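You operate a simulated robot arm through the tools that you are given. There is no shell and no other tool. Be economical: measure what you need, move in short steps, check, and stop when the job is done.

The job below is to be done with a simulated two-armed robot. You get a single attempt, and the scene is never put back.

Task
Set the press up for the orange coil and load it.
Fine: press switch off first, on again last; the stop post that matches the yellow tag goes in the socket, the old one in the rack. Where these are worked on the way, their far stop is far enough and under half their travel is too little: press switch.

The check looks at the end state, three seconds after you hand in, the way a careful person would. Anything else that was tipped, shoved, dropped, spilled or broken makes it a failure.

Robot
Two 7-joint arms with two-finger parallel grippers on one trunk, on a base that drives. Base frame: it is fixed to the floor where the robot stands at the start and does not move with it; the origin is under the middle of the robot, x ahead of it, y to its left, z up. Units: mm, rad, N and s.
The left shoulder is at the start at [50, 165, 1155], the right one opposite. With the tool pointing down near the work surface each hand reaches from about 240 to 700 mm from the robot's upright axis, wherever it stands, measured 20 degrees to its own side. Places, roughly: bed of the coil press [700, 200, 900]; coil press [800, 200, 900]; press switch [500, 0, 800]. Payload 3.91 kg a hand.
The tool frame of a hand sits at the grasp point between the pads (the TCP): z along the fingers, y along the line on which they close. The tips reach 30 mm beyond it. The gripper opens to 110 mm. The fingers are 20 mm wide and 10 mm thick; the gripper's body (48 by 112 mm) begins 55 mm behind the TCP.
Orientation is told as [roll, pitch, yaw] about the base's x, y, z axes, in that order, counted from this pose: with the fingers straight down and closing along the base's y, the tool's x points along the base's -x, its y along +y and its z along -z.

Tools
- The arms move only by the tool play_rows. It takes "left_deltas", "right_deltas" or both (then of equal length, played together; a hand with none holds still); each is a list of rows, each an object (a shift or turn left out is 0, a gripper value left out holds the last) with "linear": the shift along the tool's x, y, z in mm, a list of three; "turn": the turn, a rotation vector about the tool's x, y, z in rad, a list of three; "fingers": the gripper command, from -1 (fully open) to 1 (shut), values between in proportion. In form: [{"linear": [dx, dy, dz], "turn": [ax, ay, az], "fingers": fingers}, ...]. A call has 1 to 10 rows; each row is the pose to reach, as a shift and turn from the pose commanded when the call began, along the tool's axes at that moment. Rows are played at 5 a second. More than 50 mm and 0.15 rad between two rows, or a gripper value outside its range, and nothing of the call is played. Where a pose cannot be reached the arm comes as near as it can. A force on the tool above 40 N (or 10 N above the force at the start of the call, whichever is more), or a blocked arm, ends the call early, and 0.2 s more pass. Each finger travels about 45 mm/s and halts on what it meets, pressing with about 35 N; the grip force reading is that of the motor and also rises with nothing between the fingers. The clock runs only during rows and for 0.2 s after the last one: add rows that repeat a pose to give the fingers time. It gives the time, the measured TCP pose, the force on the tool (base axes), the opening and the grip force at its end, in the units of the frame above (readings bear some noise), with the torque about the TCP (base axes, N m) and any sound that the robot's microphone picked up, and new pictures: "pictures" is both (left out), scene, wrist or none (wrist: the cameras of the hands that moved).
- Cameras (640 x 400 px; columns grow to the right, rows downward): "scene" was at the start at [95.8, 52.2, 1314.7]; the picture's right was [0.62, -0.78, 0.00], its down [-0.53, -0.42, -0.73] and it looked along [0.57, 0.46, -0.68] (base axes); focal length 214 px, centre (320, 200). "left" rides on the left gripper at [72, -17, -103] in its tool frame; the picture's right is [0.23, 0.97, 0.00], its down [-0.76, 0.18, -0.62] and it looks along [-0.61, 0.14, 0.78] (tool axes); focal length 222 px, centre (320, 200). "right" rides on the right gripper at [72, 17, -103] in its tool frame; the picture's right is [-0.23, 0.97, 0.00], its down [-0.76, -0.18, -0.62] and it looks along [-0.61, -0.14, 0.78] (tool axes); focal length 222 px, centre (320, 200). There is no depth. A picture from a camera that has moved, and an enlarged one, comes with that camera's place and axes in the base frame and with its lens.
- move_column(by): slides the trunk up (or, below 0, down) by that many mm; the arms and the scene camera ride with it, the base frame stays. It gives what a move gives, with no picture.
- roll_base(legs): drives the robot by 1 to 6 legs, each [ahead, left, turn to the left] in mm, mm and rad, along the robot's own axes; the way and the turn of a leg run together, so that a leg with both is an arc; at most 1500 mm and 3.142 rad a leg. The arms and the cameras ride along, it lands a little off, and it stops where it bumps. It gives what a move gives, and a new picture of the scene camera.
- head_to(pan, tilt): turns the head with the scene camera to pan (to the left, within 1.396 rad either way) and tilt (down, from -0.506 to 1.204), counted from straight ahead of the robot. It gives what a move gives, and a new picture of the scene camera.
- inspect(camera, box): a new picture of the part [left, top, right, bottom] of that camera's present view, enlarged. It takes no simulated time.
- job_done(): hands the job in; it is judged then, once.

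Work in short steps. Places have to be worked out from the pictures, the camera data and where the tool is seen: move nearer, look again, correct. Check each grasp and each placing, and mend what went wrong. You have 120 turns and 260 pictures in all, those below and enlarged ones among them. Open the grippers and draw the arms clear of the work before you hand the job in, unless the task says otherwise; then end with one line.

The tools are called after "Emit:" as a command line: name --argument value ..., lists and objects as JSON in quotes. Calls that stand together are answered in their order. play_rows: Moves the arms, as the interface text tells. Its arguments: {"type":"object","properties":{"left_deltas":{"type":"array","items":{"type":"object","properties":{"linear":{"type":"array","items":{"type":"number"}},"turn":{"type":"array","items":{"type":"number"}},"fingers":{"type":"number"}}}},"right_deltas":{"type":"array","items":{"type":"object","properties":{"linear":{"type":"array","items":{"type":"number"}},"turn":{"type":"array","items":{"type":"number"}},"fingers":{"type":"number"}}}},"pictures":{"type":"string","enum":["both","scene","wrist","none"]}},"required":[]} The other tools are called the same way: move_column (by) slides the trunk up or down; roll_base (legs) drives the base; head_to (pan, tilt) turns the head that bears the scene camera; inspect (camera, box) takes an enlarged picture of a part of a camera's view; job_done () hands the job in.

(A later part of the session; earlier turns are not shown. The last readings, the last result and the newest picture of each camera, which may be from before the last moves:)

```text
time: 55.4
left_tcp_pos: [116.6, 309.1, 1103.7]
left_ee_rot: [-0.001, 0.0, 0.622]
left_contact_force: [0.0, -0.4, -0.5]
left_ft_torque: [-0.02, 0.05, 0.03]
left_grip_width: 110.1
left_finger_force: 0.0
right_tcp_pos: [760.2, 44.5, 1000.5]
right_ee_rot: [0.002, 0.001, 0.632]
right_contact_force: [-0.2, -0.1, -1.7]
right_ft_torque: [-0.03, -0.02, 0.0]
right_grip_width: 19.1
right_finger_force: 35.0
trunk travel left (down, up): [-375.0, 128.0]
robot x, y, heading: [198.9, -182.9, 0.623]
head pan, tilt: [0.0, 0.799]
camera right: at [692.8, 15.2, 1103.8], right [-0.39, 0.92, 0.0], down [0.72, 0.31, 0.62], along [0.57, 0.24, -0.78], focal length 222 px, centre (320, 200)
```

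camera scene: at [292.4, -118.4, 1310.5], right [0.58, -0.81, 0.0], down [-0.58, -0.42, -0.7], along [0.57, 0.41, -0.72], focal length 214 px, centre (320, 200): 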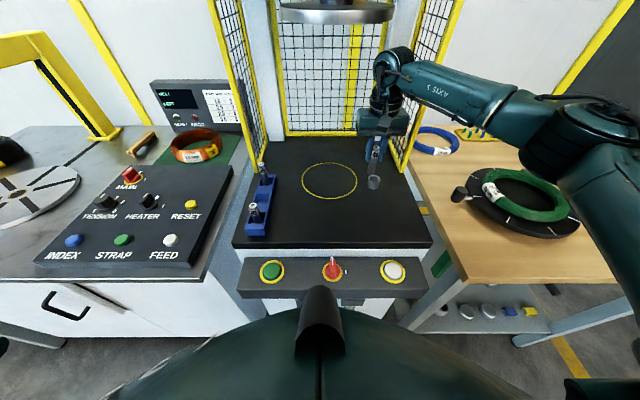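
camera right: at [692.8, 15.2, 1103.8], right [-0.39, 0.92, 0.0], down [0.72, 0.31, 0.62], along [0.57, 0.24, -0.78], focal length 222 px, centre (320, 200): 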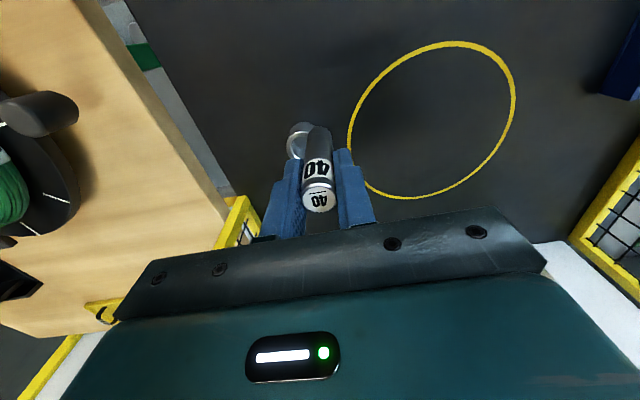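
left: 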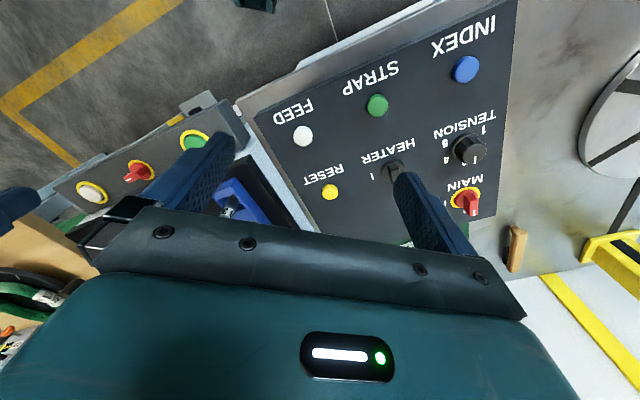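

Socket axis is at base (802.0, 43.0) from the earlier grip. Move over it at this height and compare how the post sits in the fingers with the earlier view.

Emit:
play_rows --right_deltas '[{"linear": [-17, -13, 0], "fingers": 1}, {"linear": [-33.1, -25.5, 0]}, {"linear": [-33.1, -25.5, 15]}, {"linear": [-33.1, -25.5, 20]}, {"linear": [-33.1, -25.5, 20]}]' --pictures "none"

Emit:
inspect --camera "right" --box '[260, 90, 380, 240]'

Emit:
inspect --camera "scene" --box '[350, 120, 430, 200]'

```text
time: 56.6
left_tcp_pos: [116.6, 309.7, 1103.9]
left_ee_rot: [-0.001, 0.0, 0.621]
left_contact_force: [-0.7, -0.1, -0.1]
left_ft_torque: [0.02, 0.01, 0.01]
left_grip_width: 109.8
left_finger_force: 0.1
right_tcp_pos: [803.0, 44.6, 980.0]
right_ee_rot: [0.001, 0.003, 0.63]
right_contact_force: [0.2, -0.5, -3.4]
right_ft_torque: [0.01, 0.0, 0.03]
right_grip_width: 19.3
right_finger_force: 34.9
trunk travel left (down, up): [-375.0, 128.0]
robot x, y, heading: [198.6, -182.5, 0.621]
head pan, tilt: [0.0, 0.799]
```

```text
2.67 times, centred on (320, 165) of right
camera zoom: at [735.1, 15.1, 1083.6], right [-0.39, 0.92, 0.0], down [0.72, 0.31, 0.62], along [0.57, 0.24, -0.78], focal length 592 px, centre (320, 293)
```

zoom: 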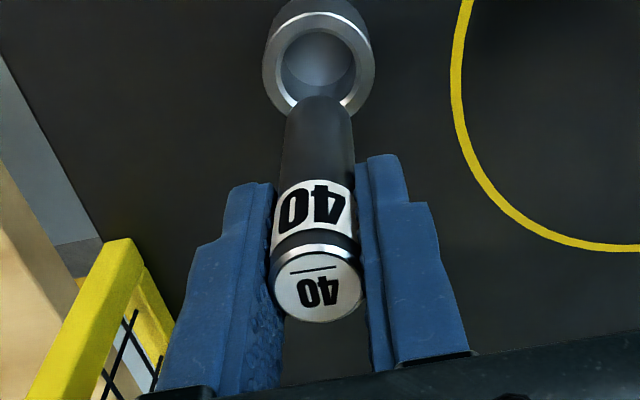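

```text
5.00 times, centred on (390, 160) of scene
camera zoom: at [292.6, -118.2, 1310.5], right [0.58, -0.81, 0.0], down [-0.58, -0.42, -0.7], along [0.57, 0.41, -0.72], focal length 1072 px, centre (-30, 400)
```

zoom: 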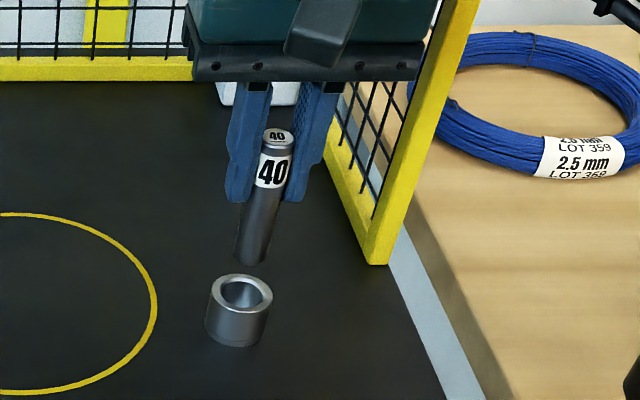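

Post 40 (≈10 mm shorter than 50) is aligned with the socket bore in both views. Nudge 1 mm back and insert until it bottoms.

Emit:
play_rows --right_deltas '[{"linear": [1, -0.5, 10], "fingers": 1}, {"linear": [1, -0.5, 20]}, {"linear": [1, -0.5, 28]}, {"linear": [1, -0.5, 36]}, {"linear": [1, -0.5, 44]}, {"linear": [1, -0.5, 50]}, {"linear": [1, -0.5, 53]}, {"linear": [1, -0.5, 55]}, {"linear": [1, -0.5, 55]}]' --pictures "wrist"

Emit:
inspect --camera "scene" --box '[350, 120, 430, 200]'

```text
time: 57.8
left_tcp_pos: [115.6, 309.3, 1102.7]
left_ee_rot: [-0.001, -0.002, 0.622]
left_contact_force: [-0.1, -0.1, -0.3]
left_ft_torque: [-0.01, 0.0, 0.0]
left_grip_width: 109.9
left_finger_force: 0.0
right_tcp_pos: [800.9, 43.5, 948.9]
right_ee_rot: [0.007, -0.01, 0.633]
right_contact_force: [-6.2, -3.0, 15.3]
right_ft_torque: [-0.24, 0.21, -0.02]
right_grip_width: 19.2
right_finger_force: 35.5
trunk travel left (down, up): [-375.0, 128.0]
robot x, y, heading: [201.2, -180.3, 0.626]
head pan, tilt: [0.0, 0.799]
stopped in row 5 (right hand): the force on the tool passed its limit at 45 N (the readings are from after the stop); the commanded pose is now the measured one
camera right: at [732.6, 13.0, 1051.6], right [-0.39, 0.92, 0.01], down [0.72, 0.3, 0.63], along [0.58, 0.25, -0.78], focal length 222 px, centre (320, 200)
```

right: 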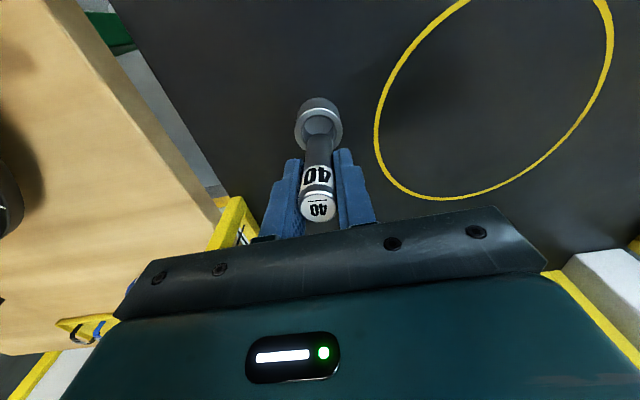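

```text
5.00 times, centred on (390, 160) of scene
camera zoom: at [291.0, -118.9, 1310.4], right [0.58, -0.81, 0.0], down [-0.58, -0.42, -0.7], along [0.57, 0.41, -0.72], focal length 1072 px, centre (-30, 400)
```

zoom: 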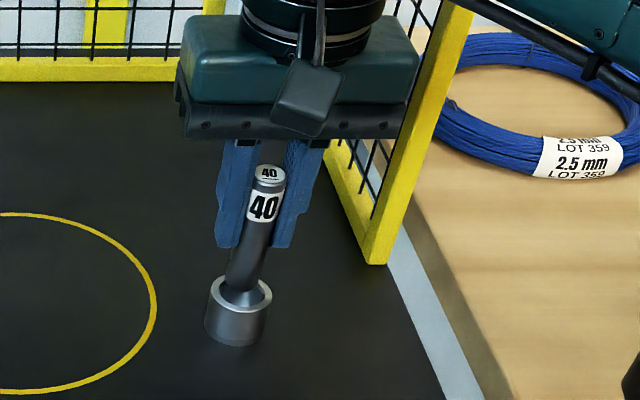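

The post caught the rim at z≈949; the visible crescent of bore on the robot side suggests it is too far ahead. Back up a little and zoom to measure.

Emit:
play_rows --right_deltas '[{"linear": [0, 0, -6], "fingers": 1}, {"linear": [0, 0, -6]}]' --pictures "none"

Emit:
inspect --camera "right" --box '[280, 80, 360, 230]'

Emit:
inspect --camera "scene" --box '[360, 150, 400, 200]'

```text
time: 58.4
left_tcp_pos: [115.7, 309.6, 1102.8]
left_ee_rot: [-0.001, 0.0, 0.622]
left_contact_force: [0.0, 0.3, -0.5]
left_ft_torque: [0.05, -0.02, 0.0]
left_grip_width: 110.0
left_finger_force: 0.0
right_tcp_pos: [803.3, 41.4, 951.9]
right_ee_rot: [0.004, -0.008, 0.633]
right_contact_force: [-0.3, 0.5, -2.0]
right_ft_torque: [0.04, 0.04, -0.03]
right_grip_width: 19.2
right_finger_force: 35.3
trunk travel left (down, up): [-375.0, 128.0]
robot x, y, heading: [202.7, -180.5, 0.617]
head pan, tilt: [0.0, 0.799]
```

```text
2.67 times, centred on (320, 155) of right
camera zoom: at [734.2, 13.0, 1053.4], right [-0.39, 0.92, 0.0], down [0.72, 0.3, 0.63], along [0.58, 0.25, -0.78], focal length 592 px, centre (320, 320)
```

zoom: 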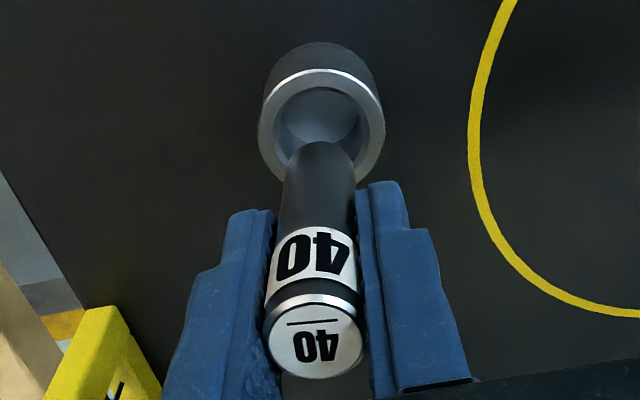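

```text
8.00 times, centred on (380, 175) of scene
camera zoom: at [292.6, -118.2, 1310.3], right [0.58, -0.81, 0.0], down [-0.58, -0.42, -0.7], along [0.57, 0.41, -0.72], focal length 1716 px, centre (-160, 400)
```

zoom: 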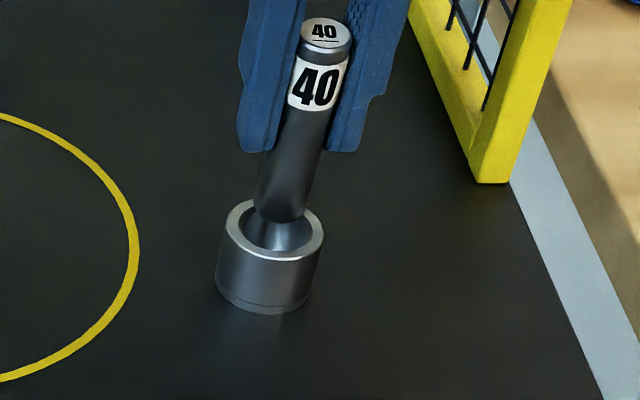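

The post slid ~9 mm up in the grip and is ~6.5 mm too far ahead relative to the bore. Shift 6.5 mm toward the robot and insert again; it will be released slightly above the floor so the tips clear the rim.

Emit:
play_rows --right_deltas '[{"linear": [3, 0.5, -3], "fingers": 1}, {"linear": [6.5, 0.5, -3]}, {"linear": [6.5, 0.5, 4]}, {"linear": [6.5, 0.5, 10]}, {"linear": [6.5, 0.5, 16]}, {"linear": [6.5, 0.5, 22]}, {"linear": [6.5, 0.5, 27]}, {"linear": [6.5, 0.5, 27]}]' --pictures "none"

Emit:
inspect --camera "right" --box '[280, 80, 360, 230]'

Emit:
inspect --camera "scene" --box '[360, 150, 400, 200]'

```text
time: 60.2
left_tcp_pos: [115.3, 310.3, 1102.7]
left_ee_rot: [-0.002, -0.002, 0.621]
left_contact_force: [-0.1, 0.6, -0.5]
left_ft_torque: [-0.01, -0.02, 0.01]
left_grip_width: 110.0
left_finger_force: 0.1
right_tcp_pos: [796.0, 39.9, 925.3]
right_ee_rot: [0.004, -0.006, 0.632]
right_contact_force: [-5.7, -5.0, 4.8]
right_ft_torque: [-0.3, 0.37, 0.01]
right_grip_width: 19.6
right_finger_force: 35.1
trunk travel left (down, up): [-375.0, 128.0]
robot x, y, heading: [200.6, -184.0, 0.622]
head pan, tilt: [0.0, 0.799]
```

```text
2.67 times, centred on (320, 155) of right
camera zoom: at [727.7, 9.9, 1028.6], right [-0.39, 0.92, 0.01], down [0.72, 0.3, 0.63], along [0.58, 0.25, -0.78], focal length 592 px, centre (320, 320)
```

zoom: 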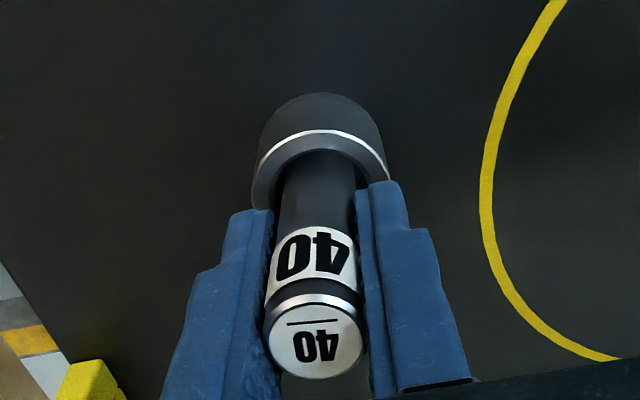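

```text
8.00 times, centred on (380, 175) of scene
camera zoom: at [291.4, -118.9, 1310.7], right [0.58, -0.81, 0.0], down [-0.58, -0.42, -0.7], along [0.57, 0.41, -0.72], focal length 1716 px, centre (-160, 400)
```

zoom: 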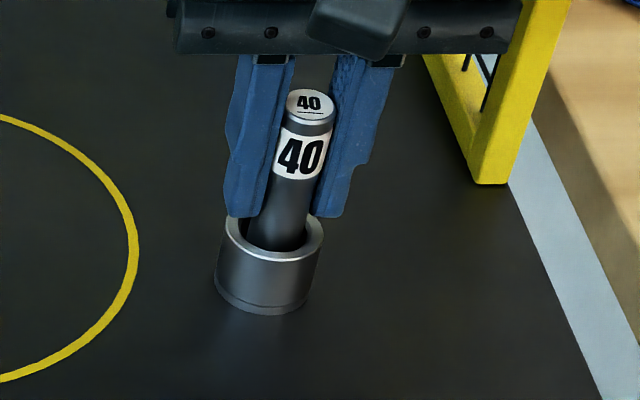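

It slid into the bore. Lower 3 more and release; it should settle on the socket floor.

Emit:
play_rows --right_deltas '[{"linear": [1, 0, 3], "fingers": 1}, {"linear": [1, 0, 3], "fingers": 0.6}, {"linear": [1, 0, 3], "fingers": 0.4}, {"linear": [1, 0, 3], "fingers": 0.2}, {"linear": [1, 0, -15], "fingers": 0.2}, {"linear": [1, 0, -35], "fingers": 0.2}, {"linear": [1, 0, -60], "fingers": 0.2}]' --pictures "wrist"

Emit:
inspect --camera "scene" --box '[360, 150, 400, 200]'

```text
time: 61.8
left_tcp_pos: [115.6, 310.0, 1102.6]
left_ee_rot: [-0.002, -0.002, 0.622]
left_contact_force: [0.2, -0.1, 0.2]
left_ft_torque: [0.01, -0.01, 0.04]
left_grip_width: 110.2
left_finger_force: 0.1
right_tcp_pos: [794.8, 39.0, 986.0]
right_ee_rot: [0.006, -0.009, 0.631]
right_contact_force: [-0.2, -0.2, 0.2]
right_ft_torque: [-0.02, 0.0, 0.02]
right_grip_width: 44.0
right_finger_force: 0.0
trunk travel left (down, up): [-375.0, 128.0]
robot x, y, heading: [202.2, -180.6, 0.625]
head pan, tilt: [0.0, 0.799]
camera right: at [725.9, 9.1, 1089.3], right [-0.39, 0.92, 0.01], down [0.72, 0.3, 0.63], along [0.58, 0.25, -0.78], focal length 222 px, centre (320, 200)
```

right: 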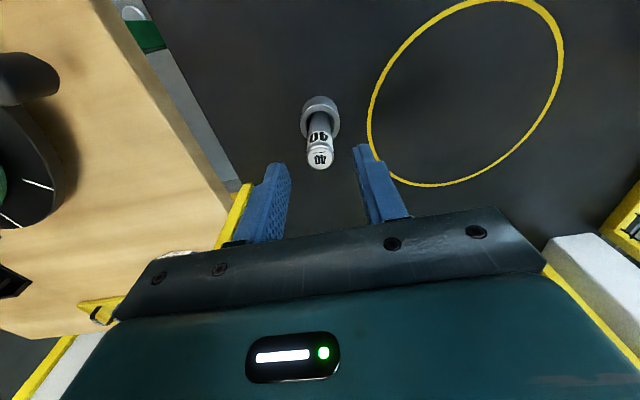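

```text
8.00 times, centred on (380, 175) of scene
camera zoom: at [292.2, -118.4, 1310.5], right [0.58, -0.81, 0.0], down [-0.58, -0.42, -0.7], along [0.57, 0.41, -0.72], focal length 1716 px, centre (-160, 400)
```

zoom: 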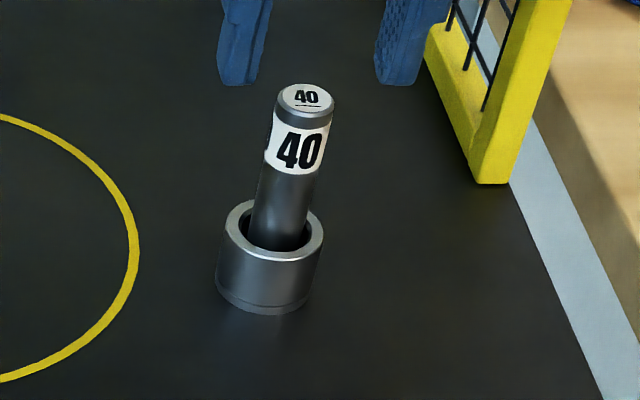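

Post 40 stands in the socket and 50 in the rack. Now the coil: triangulation gives ≈ local (775, 451), too deep for a straight approach, so I retract the right hand, then reposition the base in front of the console turned right so the left shoulder is closer.

Emit:
play_rows --right_deltas '[{"linear": [0, 0, -40]}, {"linear": [40, 0, -60]}, {"linear": [85, 0, -75]}, {"linear": [130, 0, -80]}, {"linear": [175, 0, -80]}, {"linear": [220, 0, -80]}, {"linear": [260, -20, -80]}]' --pictures "none"

Emit:
roll_base --legs '[[-120, 0, 0], [0, 250, 0], [0, 0, -0.785]]'

Emit:
head_to --pan 0.8 --tilt 0.8

```text
time: 63.4
left_tcp_pos: [116.2, 308.2, 1103.2]
left_ee_rot: [-0.001, 0.0, 0.621]
left_contact_force: [0.6, 0.2, 0.1]
left_ft_torque: [0.03, 0.02, 0.01]
left_grip_width: 109.9
left_finger_force: 0.1
right_tcp_pos: [594.5, -132.9, 1063.9]
right_ee_rot: [0.006, -0.007, 0.634]
right_contact_force: [1.6, -0.1, 0.2]
right_ft_torque: [-0.01, 0.01, 0.01]
right_grip_width: 44.0
right_finger_force: 0.0
trunk travel left (down, up): [-375.0, 128.0]
robot x, y, heading: [201.1, -183.1, 0.624]
head pan, tilt: [0.0, 0.799]
```

```text
time: 69.1
left_tcp_pos: [243.2, 361.2, 1104.1]
left_ee_rot: [-0.002, 0.0, -0.157]
left_contact_force: [-0.8, 0.2, -0.4]
left_ft_torque: [-0.03, 0.01, 0.01]
left_grip_width: 110.2
left_finger_force: 0.1
right_tcp_pos: [273.8, -291.6, 1062.8]
right_ee_rot: [0.005, -0.006, -0.147]
right_contact_force: [-0.2, 0.4, 0.3]
right_ft_torque: [0.01, -0.01, -0.04]
right_grip_width: 44.1
right_finger_force: 0.1
trunk travel left (down, up): [-375.0, 128.0]
robot x, y, heading: [-43.9, -56.9, -0.152]
head pan, tilt: [0.0, 0.799]
camera scene: at [68.5, -66.5, 1310.5], right [-0.16, -0.99, 0.0], down [-0.71, 0.11, -0.7], along [0.69, -0.11, -0.72], focal length 214 px, centre (320, 200)
```

scene: 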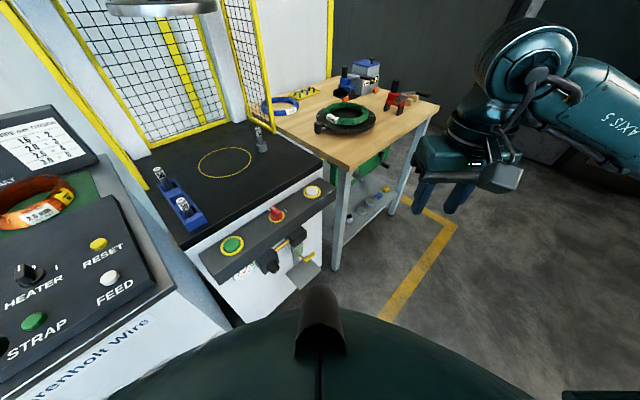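

```text
time: 70.2
left_tcp_pos: [243.2, 361.1, 1103.7]
left_ee_rot: [-0.001, 0.0, -0.158]
left_contact_force: [0.7, 0.1, -0.9]
left_ft_torque: [-0.01, -0.01, 0.0]
left_grip_width: 109.8
left_finger_force: 0.1
right_tcp_pos: [274.1, -289.9, 1062.7]
right_ee_rot: [0.004, -0.007, -0.147]
right_contact_force: [0.6, -0.1, -1.0]
right_ft_torque: [0.0, -0.01, 0.04]
right_grip_width: 43.8
right_finger_force: 0.1
trunk travel left (down, up): [-375.0, 128.0]
robot x, y, heading: [-39.6, -50.3, -0.159]
head pan, tilt: [0.799, 0.799]
camera scene: at [53.4, -5.6, 1310.5], right [0.6, -0.8, 0.0], down [-0.57, -0.43, -0.7], along [0.56, 0.42, -0.72], focal length 214 px, centre (320, 200)
```

scene: 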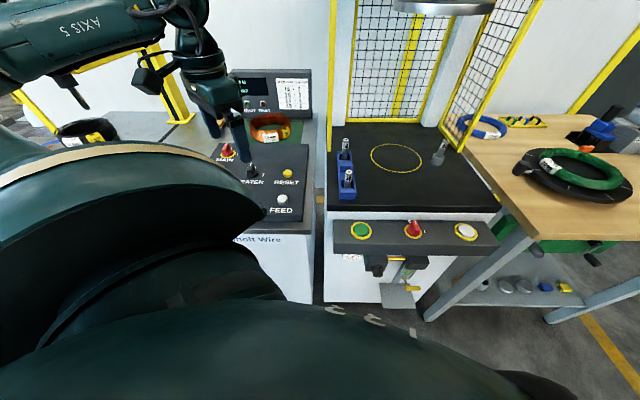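

Robot now stands at local (−123, 255) turned right. Roll toward the console (along press depth) until close.

Emit:
roll_base --legs '[[92, 91, 0]]'

Emit:
head_to --pan 1.15 --tilt 0.7

Emit:
play_rows --left_deltas '[{"linear": [0, 0, 0]}]' --pictures "wrist"

```text
time: 71.7
left_tcp_pos: [346.3, 436.4, 1103.0]
left_ee_rot: [0.0, -0.002, -0.159]
left_contact_force: [0.6, 0.2, 0.5]
left_ft_torque: [0.01, 0.05, -0.03]
left_grip_width: 110.4
left_finger_force: 0.0
right_tcp_pos: [377.1, -216.5, 1063.2]
right_ee_rot: [0.004, -0.007, -0.147]
right_contact_force: [0.3, 0.3, -0.6]
right_ft_torque: [-0.03, -0.02, -0.01]
right_grip_width: 44.0
right_finger_force: 0.1
trunk travel left (down, up): [-375.0, 128.0]
robot x, y, heading: [57.6, 26.1, -0.161]
head pan, tilt: [0.799, 0.799]
camera scene: at [156.8, 69.9, 1310.4], right [0.6, -0.8, 0.0], down [-0.57, -0.43, -0.7], along [0.56, 0.42, -0.72], focal length 214 px, centre (320, 200)
```

scene: 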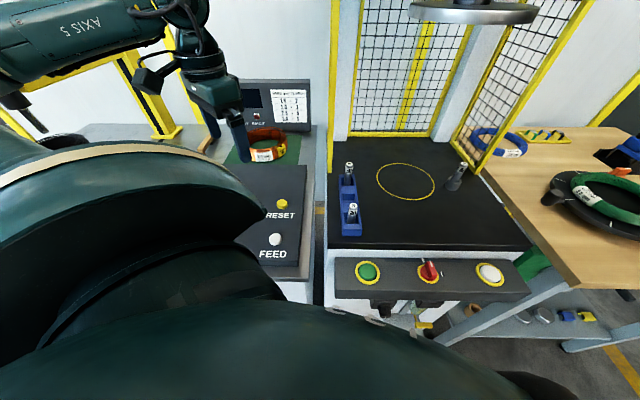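

```text
time: 72.5
left_tcp_pos: [346.6, 434.9, 1102.1]
left_ee_rot: [-0.001, 0.0, -0.16]
left_contact_force: [0.0, 0.3, -0.1]
left_ft_torque: [-0.03, 0.01, -0.04]
left_grip_width: 109.8
left_finger_force: 0.1
right_tcp_pos: [376.8, -215.1, 1062.5]
right_ee_rot: [0.006, -0.008, -0.145]
right_contact_force: [0.8, 0.3, -0.9]
right_ft_torque: [0.03, -0.03, 0.0]
right_grip_width: 44.1
right_finger_force: 0.1
trunk travel left (down, up): [-375.0, 128.0]
robot x, y, heading: [59.5, 21.4, -0.156]
head pan, tilt: [1.15, 0.7]
camera scene: at [138.2, 92.4, 1318.7], right [0.84, -0.55, 0.0], down [-0.35, -0.54, -0.76], along [0.42, 0.64, -0.64], focal length 214 px, centre (320, 200)
```

scene: 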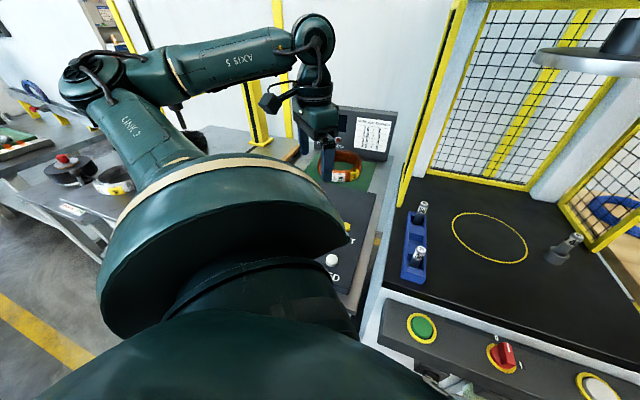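

```text
time: 72.9
left_tcp_pos: [346.4, 435.9, 1102.6]
left_ee_rot: [-0.003, 0.001, -0.159]
left_contact_force: [0.4, -0.1, 0.9]
left_ft_torque: [0.02, 0.02, 0.02]
left_grip_width: 110.0
left_finger_force: 0.1
right_tcp_pos: [376.8, -215.6, 1062.9]
right_ee_rot: [0.007, -0.007, -0.146]
right_contact_force: [-0.3, -0.3, -0.5]
right_ft_torque: [0.0, 0.04, 0.01]
right_grip_width: 44.2
right_finger_force: 0.0
trunk travel left (down, up): [-375.0, 128.0]
robot x, y, heading: [57.6, 24.2, -0.156]
head pan, tilt: [1.15, 0.7]
camera left: at [271.7, 431.1, 1205.6], right [-0.07, 1.0, 0.0], down [0.78, 0.06, 0.62], along [0.62, 0.04, -0.78], focal length 222 px, centre (320, 200)
```

left: 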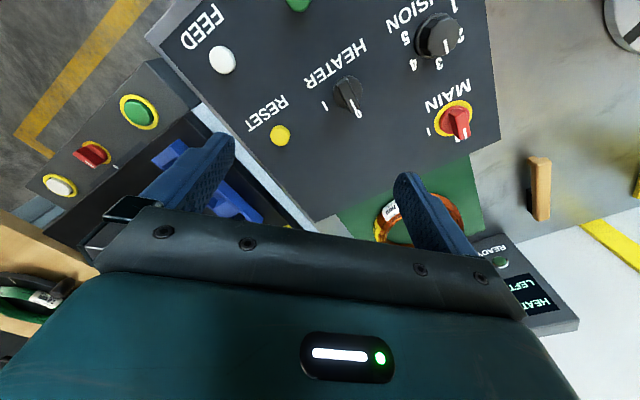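

Not blocked; robot now at local (2,259). Move the left hand toward the coil with the wrist camera looking over it.

Emit:
play_rows --left_deltas '[{"linear": [-20, 40, 10]}, {"linear": [-40, 80, 20]}, {"linear": [-58, 120, 30]}, {"linear": [-76, 160, 40]}, {"linear": [-92, 195, 40]}, {"linear": [-92, 195, 40]}]' --pictures "both"

```text
time: 74.3
left_tcp_pos: [449.5, 501.3, 1054.7]
left_ee_rot: [0.014, 0.073, -0.137]
left_contact_force: [1.4, -0.7, -1.8]
left_ft_torque: [0.11, 0.11, -0.01]
left_grip_width: 110.0
left_finger_force: 0.1
left hand out of reach, approached as far as the arm can: row 2, 3, 4, 5, 6
right_tcp_pos: [380.1, -214.4, 1063.3]
right_ee_rot: [0.003, -0.004, -0.147]
right_contact_force: [0.3, 0.0, 0.5]
right_ft_torque: [0.0, 0.03, 0.0]
right_grip_width: 44.0
right_finger_force: 0.0
trunk travel left (down, up): [-375.0, 128.0]
robot x, y, heading: [61.1, 21.5, -0.157]
head pan, tilt: [1.15, 0.7]
camera scene: at [141.3, 92.5, 1318.4], right [0.84, -0.55, 0.0], down [-0.35, -0.54, -0.76], along [0.42, 0.64, -0.65], focal length 214 px, centre (320, 200)
camera left: at [382.2, 491.6, 1163.2], right [-0.09, 1.0, 0.03], down [0.82, 0.06, 0.57], along [0.56, 0.08, -0.82], focal length 222 px, centre (320, 200)
```

scene: 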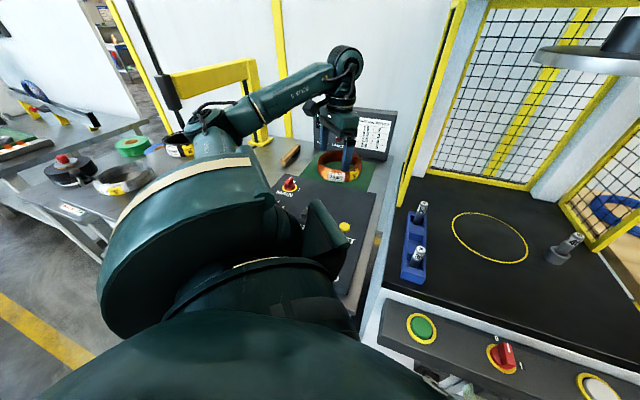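
left: 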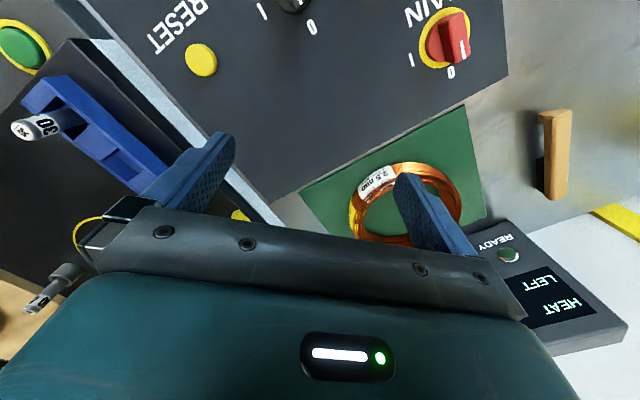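

The arm stopped at local (599,419) — wrist orientation seems to limit it. Rotate the tool to line up with the arm direction (local yaw 0) near here and test the reach again.

Emit:
play_rows --left_deltas '[{"linear": [-5, -49, 0], "turn": [0, 0, -0.13]}, {"linear": [-13, -97, 0], "turn": [0, 0, -0.26]}, {"linear": [-13, -99, 0], "turn": [0, 0, -0.39]}, {"linear": [-13, -99, 0], "turn": [0, 0, -0.52]}, {"linear": [-13, -99, 0], "turn": [0, 0, -0.65]}, {"linear": [-13, -99, 0], "turn": [0, 0, -0.78]}, {"linear": [-13, -99, 0], "turn": [0, 0, -0.78]}]' --pictures "wrist"

```text
time: 75.9
left_tcp_pos: [450.4, 392.6, 1068.5]
left_ee_rot: [-0.001, -0.001, 0.623]
left_contact_force: [0.0, 0.3, -0.6]
left_ft_torque: [0.0, -0.04, -0.04]
left_grip_width: 110.3
left_finger_force: 0.1
right_tcp_pos: [376.8, -214.9, 1062.6]
right_ee_rot: [0.003, -0.006, -0.146]
right_contact_force: [-1.5, -0.1, -0.1]
right_ft_torque: [0.04, 0.0, 0.0]
right_grip_width: 44.1
right_finger_force: 0.2
trunk travel left (down, up): [-375.0, 128.0]
robot x, y, heading: [62.3, 28.8, -0.153]
head pan, tilt: [1.15, 0.7]
camera left: at [400.1, 337.7, 1171.5], right [-0.75, 0.66, 0.0], down [0.51, 0.59, 0.62], along [0.41, 0.47, -0.78], focal length 222 px, centre (320, 200)
```

left: 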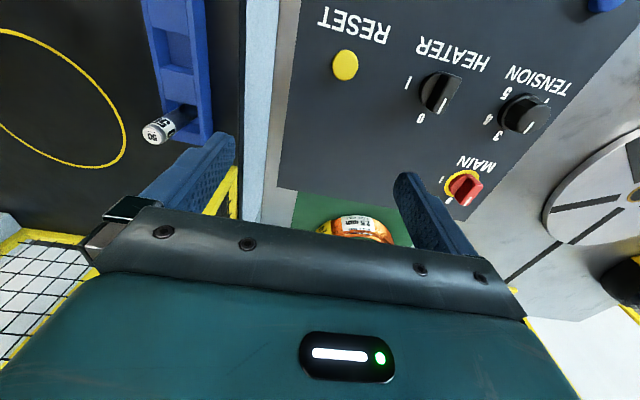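

Now at local (536,330) with yaw aligned to the press. Try going ahead to (690,375).

Emit:
play_rows --left_deltas '[{"linear": [-40, 10, 10]}, {"linear": [-80, 20, 20]}, {"linear": [-115, 32, 40]}, {"linear": [-150, 45, 60]}, {"linear": [-150, 45, 60]}]' --pictures "both"

```text
time: 77.1
left_tcp_pos: [545.3, 517.5, 1010.2]
left_ee_rot: [-0.001, 0.001, 0.624]
left_contact_force: [-0.2, 0.1, 0.5]
left_ft_torque: [0.02, 0.0, -0.03]
left_grip_width: 110.0
left_finger_force: 0.0
right_tcp_pos: [376.2, -214.6, 1063.2]
right_ee_rot: [0.005, -0.007, -0.146]
right_contact_force: [-1.0, -0.1, -0.2]
right_ft_torque: [0.05, 0.02, 0.01]
right_grip_width: 44.0
right_finger_force: 0.1
trunk travel left (down, up): [-375.0, 128.0]
robot x, y, heading: [62.8, 26.0, -0.154]
head pan, tilt: [1.15, 0.7]
camera scene: at [137.9, 92.3, 1318.8], right [0.84, -0.55, 0.0], down [-0.35, -0.54, -0.77], along [0.42, 0.64, -0.64], focal length 214 px, centre (320, 200)
camera left: at [494.1, 462.8, 1112.5], right [-0.75, 0.66, 0.0], down [0.52, 0.59, 0.62], along [0.41, 0.47, -0.78], focal length 222 px, centre (320, 200)
```

scene: 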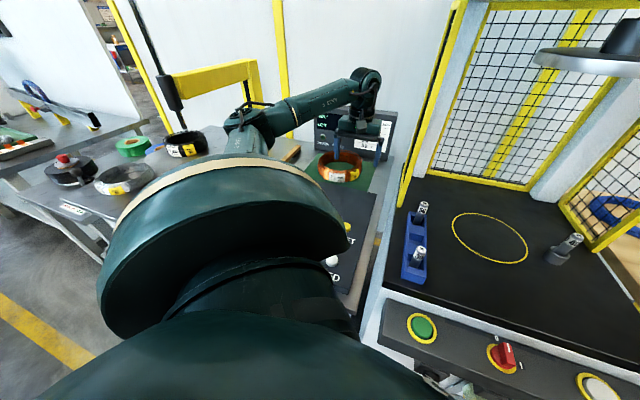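
left: 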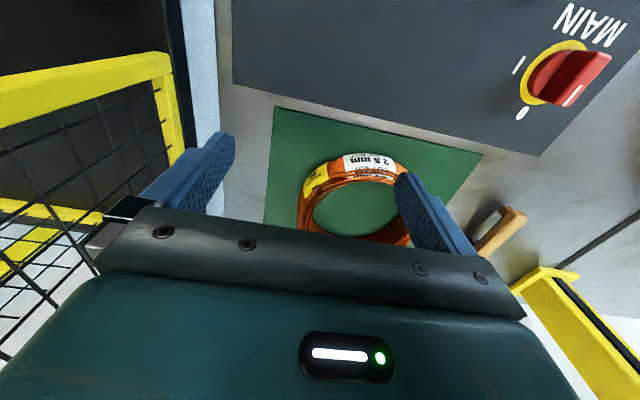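

Reach is fine with this yaw: hand at local (686,377). Zoom in on the coil for size and position.

Emit:
inspect --camera "left" --box '[250, 90, 490, 250]'

Emit:
inspect --camera "scene" --box '[290, 100, 400, 220]'

```text
2.50 times, centred on (370, 170) of left
camera zoom: at [494.1, 462.8, 1112.5], right [-0.75, 0.66, 0.0], down [0.52, 0.59, 0.62], along [0.41, 0.47, -0.78], focal length 555 px, centre (195, 275)
```

zoom: 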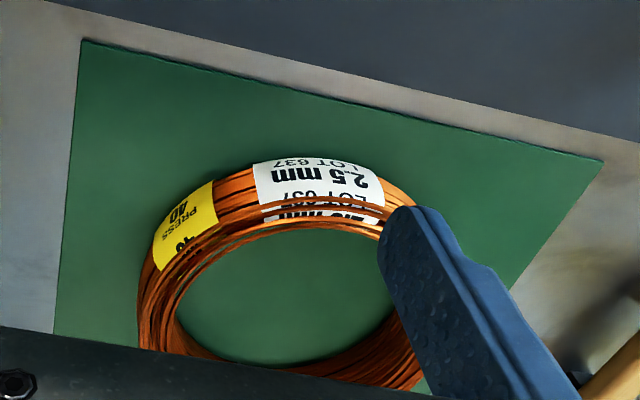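

```text
3.33 times, centred on (345, 160) of scene
camera zoom: at [137.9, 92.3, 1318.8], right [0.84, -0.55, 0.0], down [-0.35, -0.54, -0.77], along [0.42, 0.64, -0.64], focal length 715 px, centre (237, 333)
```

zoom: 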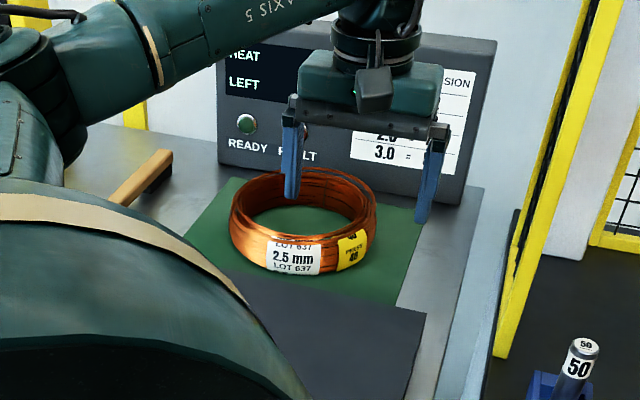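

Coil centre ≈ local (811,459), outer radius ≈85, mat z≈855, with room on the panel side. I need more reach: roll further toward the console.

Emit:
roll_base --legs '[[50, 49.5, 0]]'

```text
time: 78.3
left_tcp_pos: [591.0, 550.1, 1008.7]
left_ee_rot: [0.0, 0.001, 0.619]
left_contact_force: [-0.8, 0.1, -0.7]
left_ft_torque: [0.02, -0.02, 0.01]
left_grip_width: 109.9
left_finger_force: 0.0
right_tcp_pos: [424.4, -182.2, 1064.0]
right_ee_rot: [0.004, -0.007, -0.146]
right_contact_force: [-0.3, -0.8, 0.0]
right_ft_torque: [0.03, 0.0, 0.04]
right_grip_width: 43.9
right_finger_force: 0.2
trunk travel left (down, up): [-375.0, 128.0]
robot x, y, heading: [111.8, 57.3, -0.155]
head pan, tilt: [1.15, 0.7]
stopped in leg 1: the robot was blocked; the commanded pose is now the measured one
camera scene: at [185.3, 125.4, 1318.9], right [0.84, -0.55, 0.0], down [-0.35, -0.54, -0.77], along [0.42, 0.64, -0.64], focal length 214 px, centre (320, 200)
```

scene: 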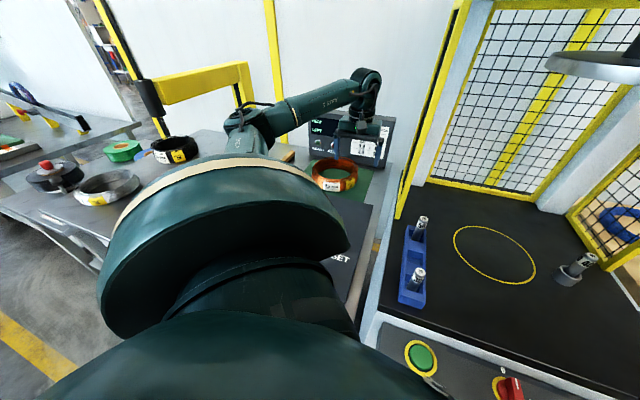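

Rolled ~57 mm before blocking; robot at local (63,256), TCP (742,376). I'll grip the coil's right-near side radially: target (781,389) with yaw −0.4; go above it and look.

Emit:
play_rows --left_deltas '[{"linear": [-10, 4, 10], "turn": [0, 0, 0.13], "fingers": -0.45}, {"linear": [-25, 8, 20], "turn": [0, 0, 0.26]}, {"linear": [-39, 13, 30], "turn": [0, 0, 0.4]}, {"linear": [-39, 13, 45], "turn": [0, 0, 0.4]}, {"linear": [-39, 13, 45], "turn": [0, 0, 0.4]}]' --pictures "both"

Emit:
inspect --camera "scene" --box '[290, 90, 400, 210]'

```text
time: 79.5
left_tcp_pos: [616.4, 583.4, 964.2]
left_ee_rot: [-0.001, 0.0, 0.22]
left_contact_force: [0.4, 0.3, 0.8]
left_ft_torque: [0.0, 0.01, -0.03]
left_grip_width: 79.9
left_finger_force: 0.1
right_tcp_pos: [424.5, -181.7, 1063.1]
right_ee_rot: [0.003, -0.007, -0.148]
right_contact_force: [0.0, -1.0, -0.9]
right_ft_torque: [-0.04, -0.03, -0.05]
right_grip_width: 43.9
right_finger_force: 0.0
trunk travel left (down, up): [-375.0, 128.0]
robot x, y, heading: [108.3, 59.7, -0.158]
head pan, tilt: [1.15, 0.7]
camera scene: at [185.9, 125.9, 1318.8], right [0.84, -0.55, 0.0], down [-0.35, -0.54, -0.76], along [0.42, 0.64, -0.64], focal length 214 px, centre (320, 200)
camera left: at [548.0, 551.8, 1066.5], right [-0.43, 0.9, 0.0], down [0.71, 0.34, 0.62], along [0.56, 0.27, -0.78], focal length 222 px, centre (320, 200)
```

scene: 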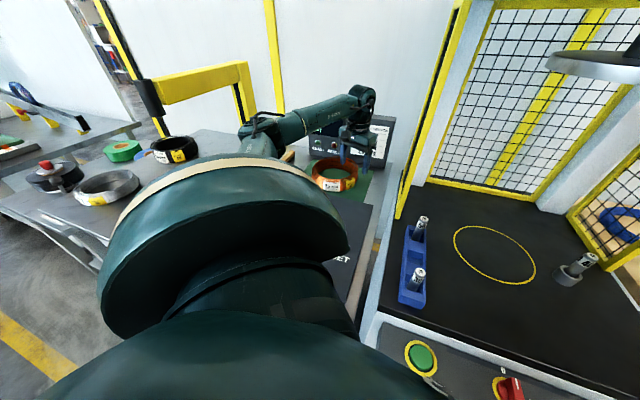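
left: 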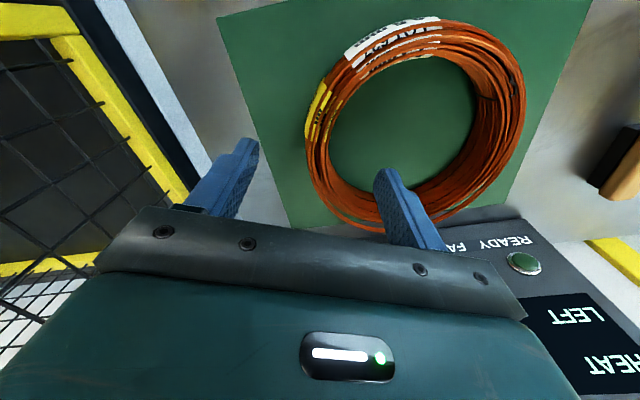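

```text
3.33 times, centred on (345, 150) of scene
camera zoom: at [185.9, 125.9, 1318.8], right [0.84, -0.55, 0.0], down [-0.35, -0.54, -0.76], along [0.42, 0.64, -0.64], focal length 715 px, centre (237, 367)
```

zoom: 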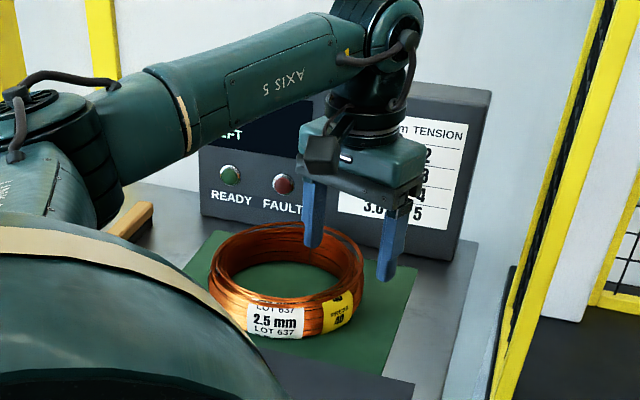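

The tube's near-side midline passes within a few mm of the tool axis; backing 12 mm makes the grip radial. Descend beside the coil wall.

Emit:
play_rows --left_deltas '[{"linear": [12, 0, 10]}, {"linear": [12, 0, 30]}, {"linear": [12, 0, 50]}, {"linear": [12, 0, 60]}, {"linear": [12, 0, 60]}]' --pictures "wrist"

Emit:
inspect --camera "scene" --box '[290, 90, 400, 210]'

```text
time: 80.7
left_tcp_pos: [604.0, 583.3, 903.5]
left_ee_rot: [0.0, 0.001, 0.223]
left_contact_force: [1.2, -0.9, 0.3]
left_ft_torque: [-0.02, 0.04, 0.0]
left_grip_width: 79.9
left_finger_force: 0.1
right_tcp_pos: [425.6, -181.4, 1063.0]
right_ee_rot: [0.006, -0.007, -0.147]
right_contact_force: [-0.1, -0.1, 0.4]
right_ft_torque: [-0.01, 0.06, 0.0]
right_grip_width: 44.0
right_finger_force: 0.1
trunk travel left (down, up): [-375.0, 128.0]
robot x, y, heading: [108.9, 57.5, -0.15]
head pan, tilt: [1.15, 0.7]
camera left: at [536.6, 550.6, 1006.1], right [-0.44, 0.9, 0.0], down [0.7, 0.34, 0.62], along [0.56, 0.27, -0.78], focal length 222 px, centre (320, 200)
```

left: 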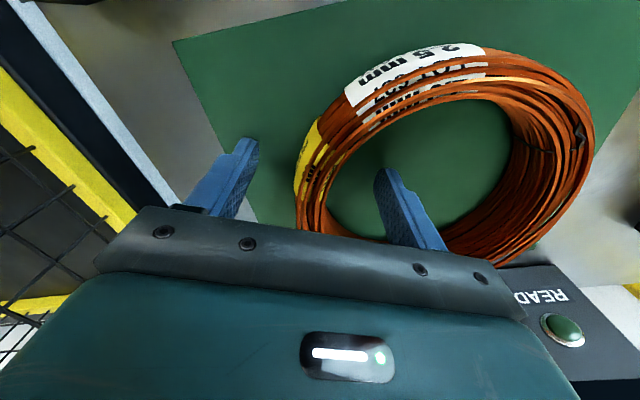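

```text
3.33 times, centred on (345, 150) of scene
camera zoom: at [185.9, 125.9, 1318.8], right [0.84, -0.55, 0.0], down [-0.35, -0.54, -0.76], along [0.42, 0.64, -0.64], focal length 715 px, centre (237, 367)
```

zoom: 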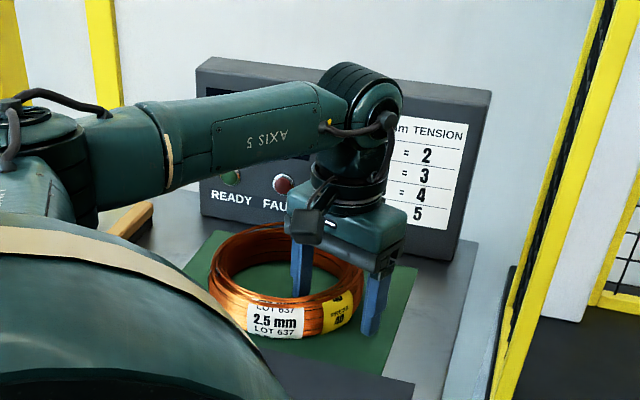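

Fingers straddle the coil wall. Lower 12 more (force-guarded) and close.

Emit:
play_rows --left_deltas '[{"linear": [0, 0, 6]}, {"linear": [0, 0, 12]}, {"linear": [0, 0, 12], "fingers": 0.3}, {"linear": [0, 0, 12], "fingers": 1}, {"linear": [0, 0, 12], "fingers": 1}, {"linear": [0, 0, 12], "fingers": 1}, {"linear": [0, 0, 12], "fingers": 1}]' --pictures "wrist"

Emit:
inspect --camera "scene" --box '[290, 90, 400, 210]'

```text
time: 82.3
left_tcp_pos: [603.6, 579.5, 893.0]
left_ee_rot: [-0.002, 0.0, 0.219]
left_contact_force: [1.1, -4.3, 11.0]
left_ft_torque: [-0.05, -0.01, -0.46]
left_grip_width: 22.8
left_finger_force: 35.0
right_tcp_pos: [424.6, -183.8, 1062.8]
right_ee_rot: [0.009, -0.008, -0.146]
right_contact_force: [0.1, -0.5, -0.7]
right_ft_torque: [0.01, 0.01, -0.01]
right_grip_width: 44.2
right_finger_force: 0.1
trunk travel left (down, up): [-375.0, 128.0]
robot x, y, heading: [108.3, 60.6, -0.158]
head pan, tilt: [1.15, 0.7]
camera left: at [536.3, 548.3, 995.9], right [-0.43, 0.9, 0.0], down [0.7, 0.34, 0.62], along [0.56, 0.27, -0.78], focal length 222 px, centre (320, 200)
```

left: 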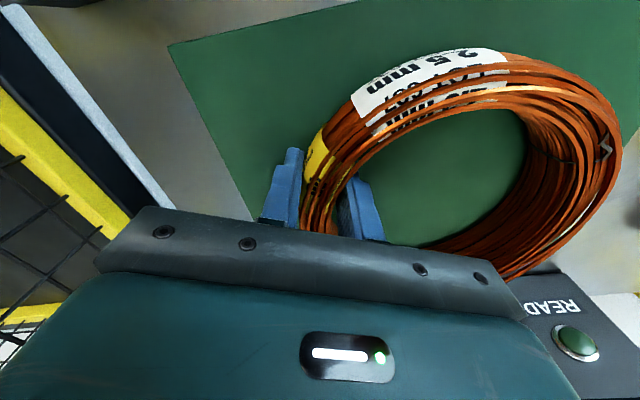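

```text
3.33 times, centred on (345, 150) of scene
camera zoom: at [185.0, 124.5, 1319.0], right [0.84, -0.55, 0.0], down [-0.35, -0.54, -0.77], along [0.42, 0.64, -0.64], focal length 715 px, centre (237, 367)
```

zoom: 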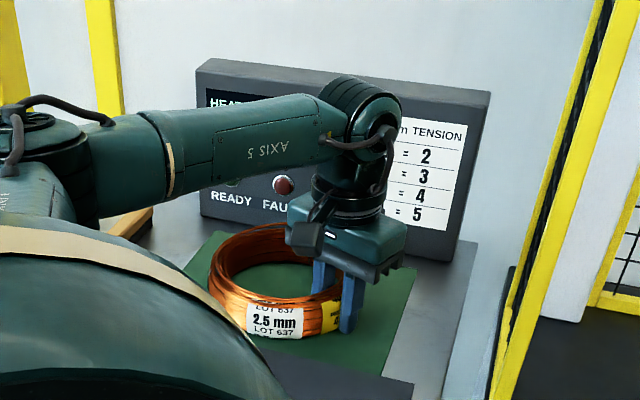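

Coil gripped at 22.8 mm. Lift gently and check it hangs level.

Emit:
play_rows --left_deltas '[{"linear": [0, 0, -10], "fingers": 1}, {"linear": [0, 0, -20]}, {"linear": [0, 0, -35]}, {"linear": [0, 0, -50]}, {"linear": [0, 0, -50]}, {"linear": [0, 0, -50]}]' --pictures "wrist"

Emit:
inspect --camera "scene" --box '[290, 90, 400, 210]'

```text
time: 83.7
left_tcp_pos: [605.5, 580.9, 940.1]
left_ee_rot: [-0.001, 0.003, 0.219]
left_contact_force: [0.8, 0.6, -9.4]
left_ft_torque: [-0.65, -0.18, 0.02]
left_grip_width: 21.7
left_finger_force: 34.6
right_tcp_pos: [425.7, -181.1, 1064.2]
right_ee_rot: [0.003, -0.006, -0.146]
right_contact_force: [0.5, -0.7, 1.1]
right_ft_torque: [-0.02, 0.01, -0.05]
right_grip_width: 44.0
right_finger_force: 0.1
trunk travel left (down, up): [-375.0, 128.0]
robot x, y, heading: [107.0, 62.3, -0.158]
head pan, tilt: [1.15, 0.7]
camera left: at [537.3, 550.5, 1042.8], right [-0.43, 0.9, 0.0], down [0.71, 0.34, 0.62], along [0.56, 0.27, -0.78], focal length 222 px, centre (320, 200)
```

left: 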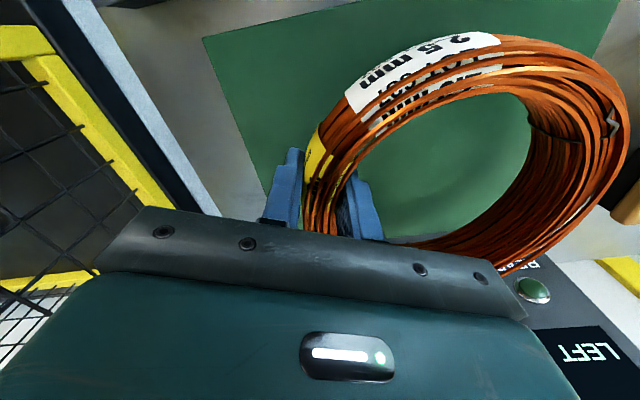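

```text
3.33 times, centred on (345, 150) of scene
camera zoom: at [186.7, 126.9, 1318.6], right [0.84, -0.55, 0.0], down [-0.35, -0.54, -0.76], along [0.42, 0.64, -0.65], focal length 715 px, centre (237, 367)
```

zoom: 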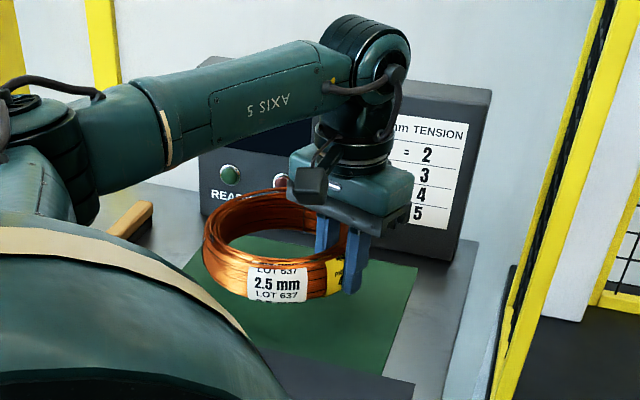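

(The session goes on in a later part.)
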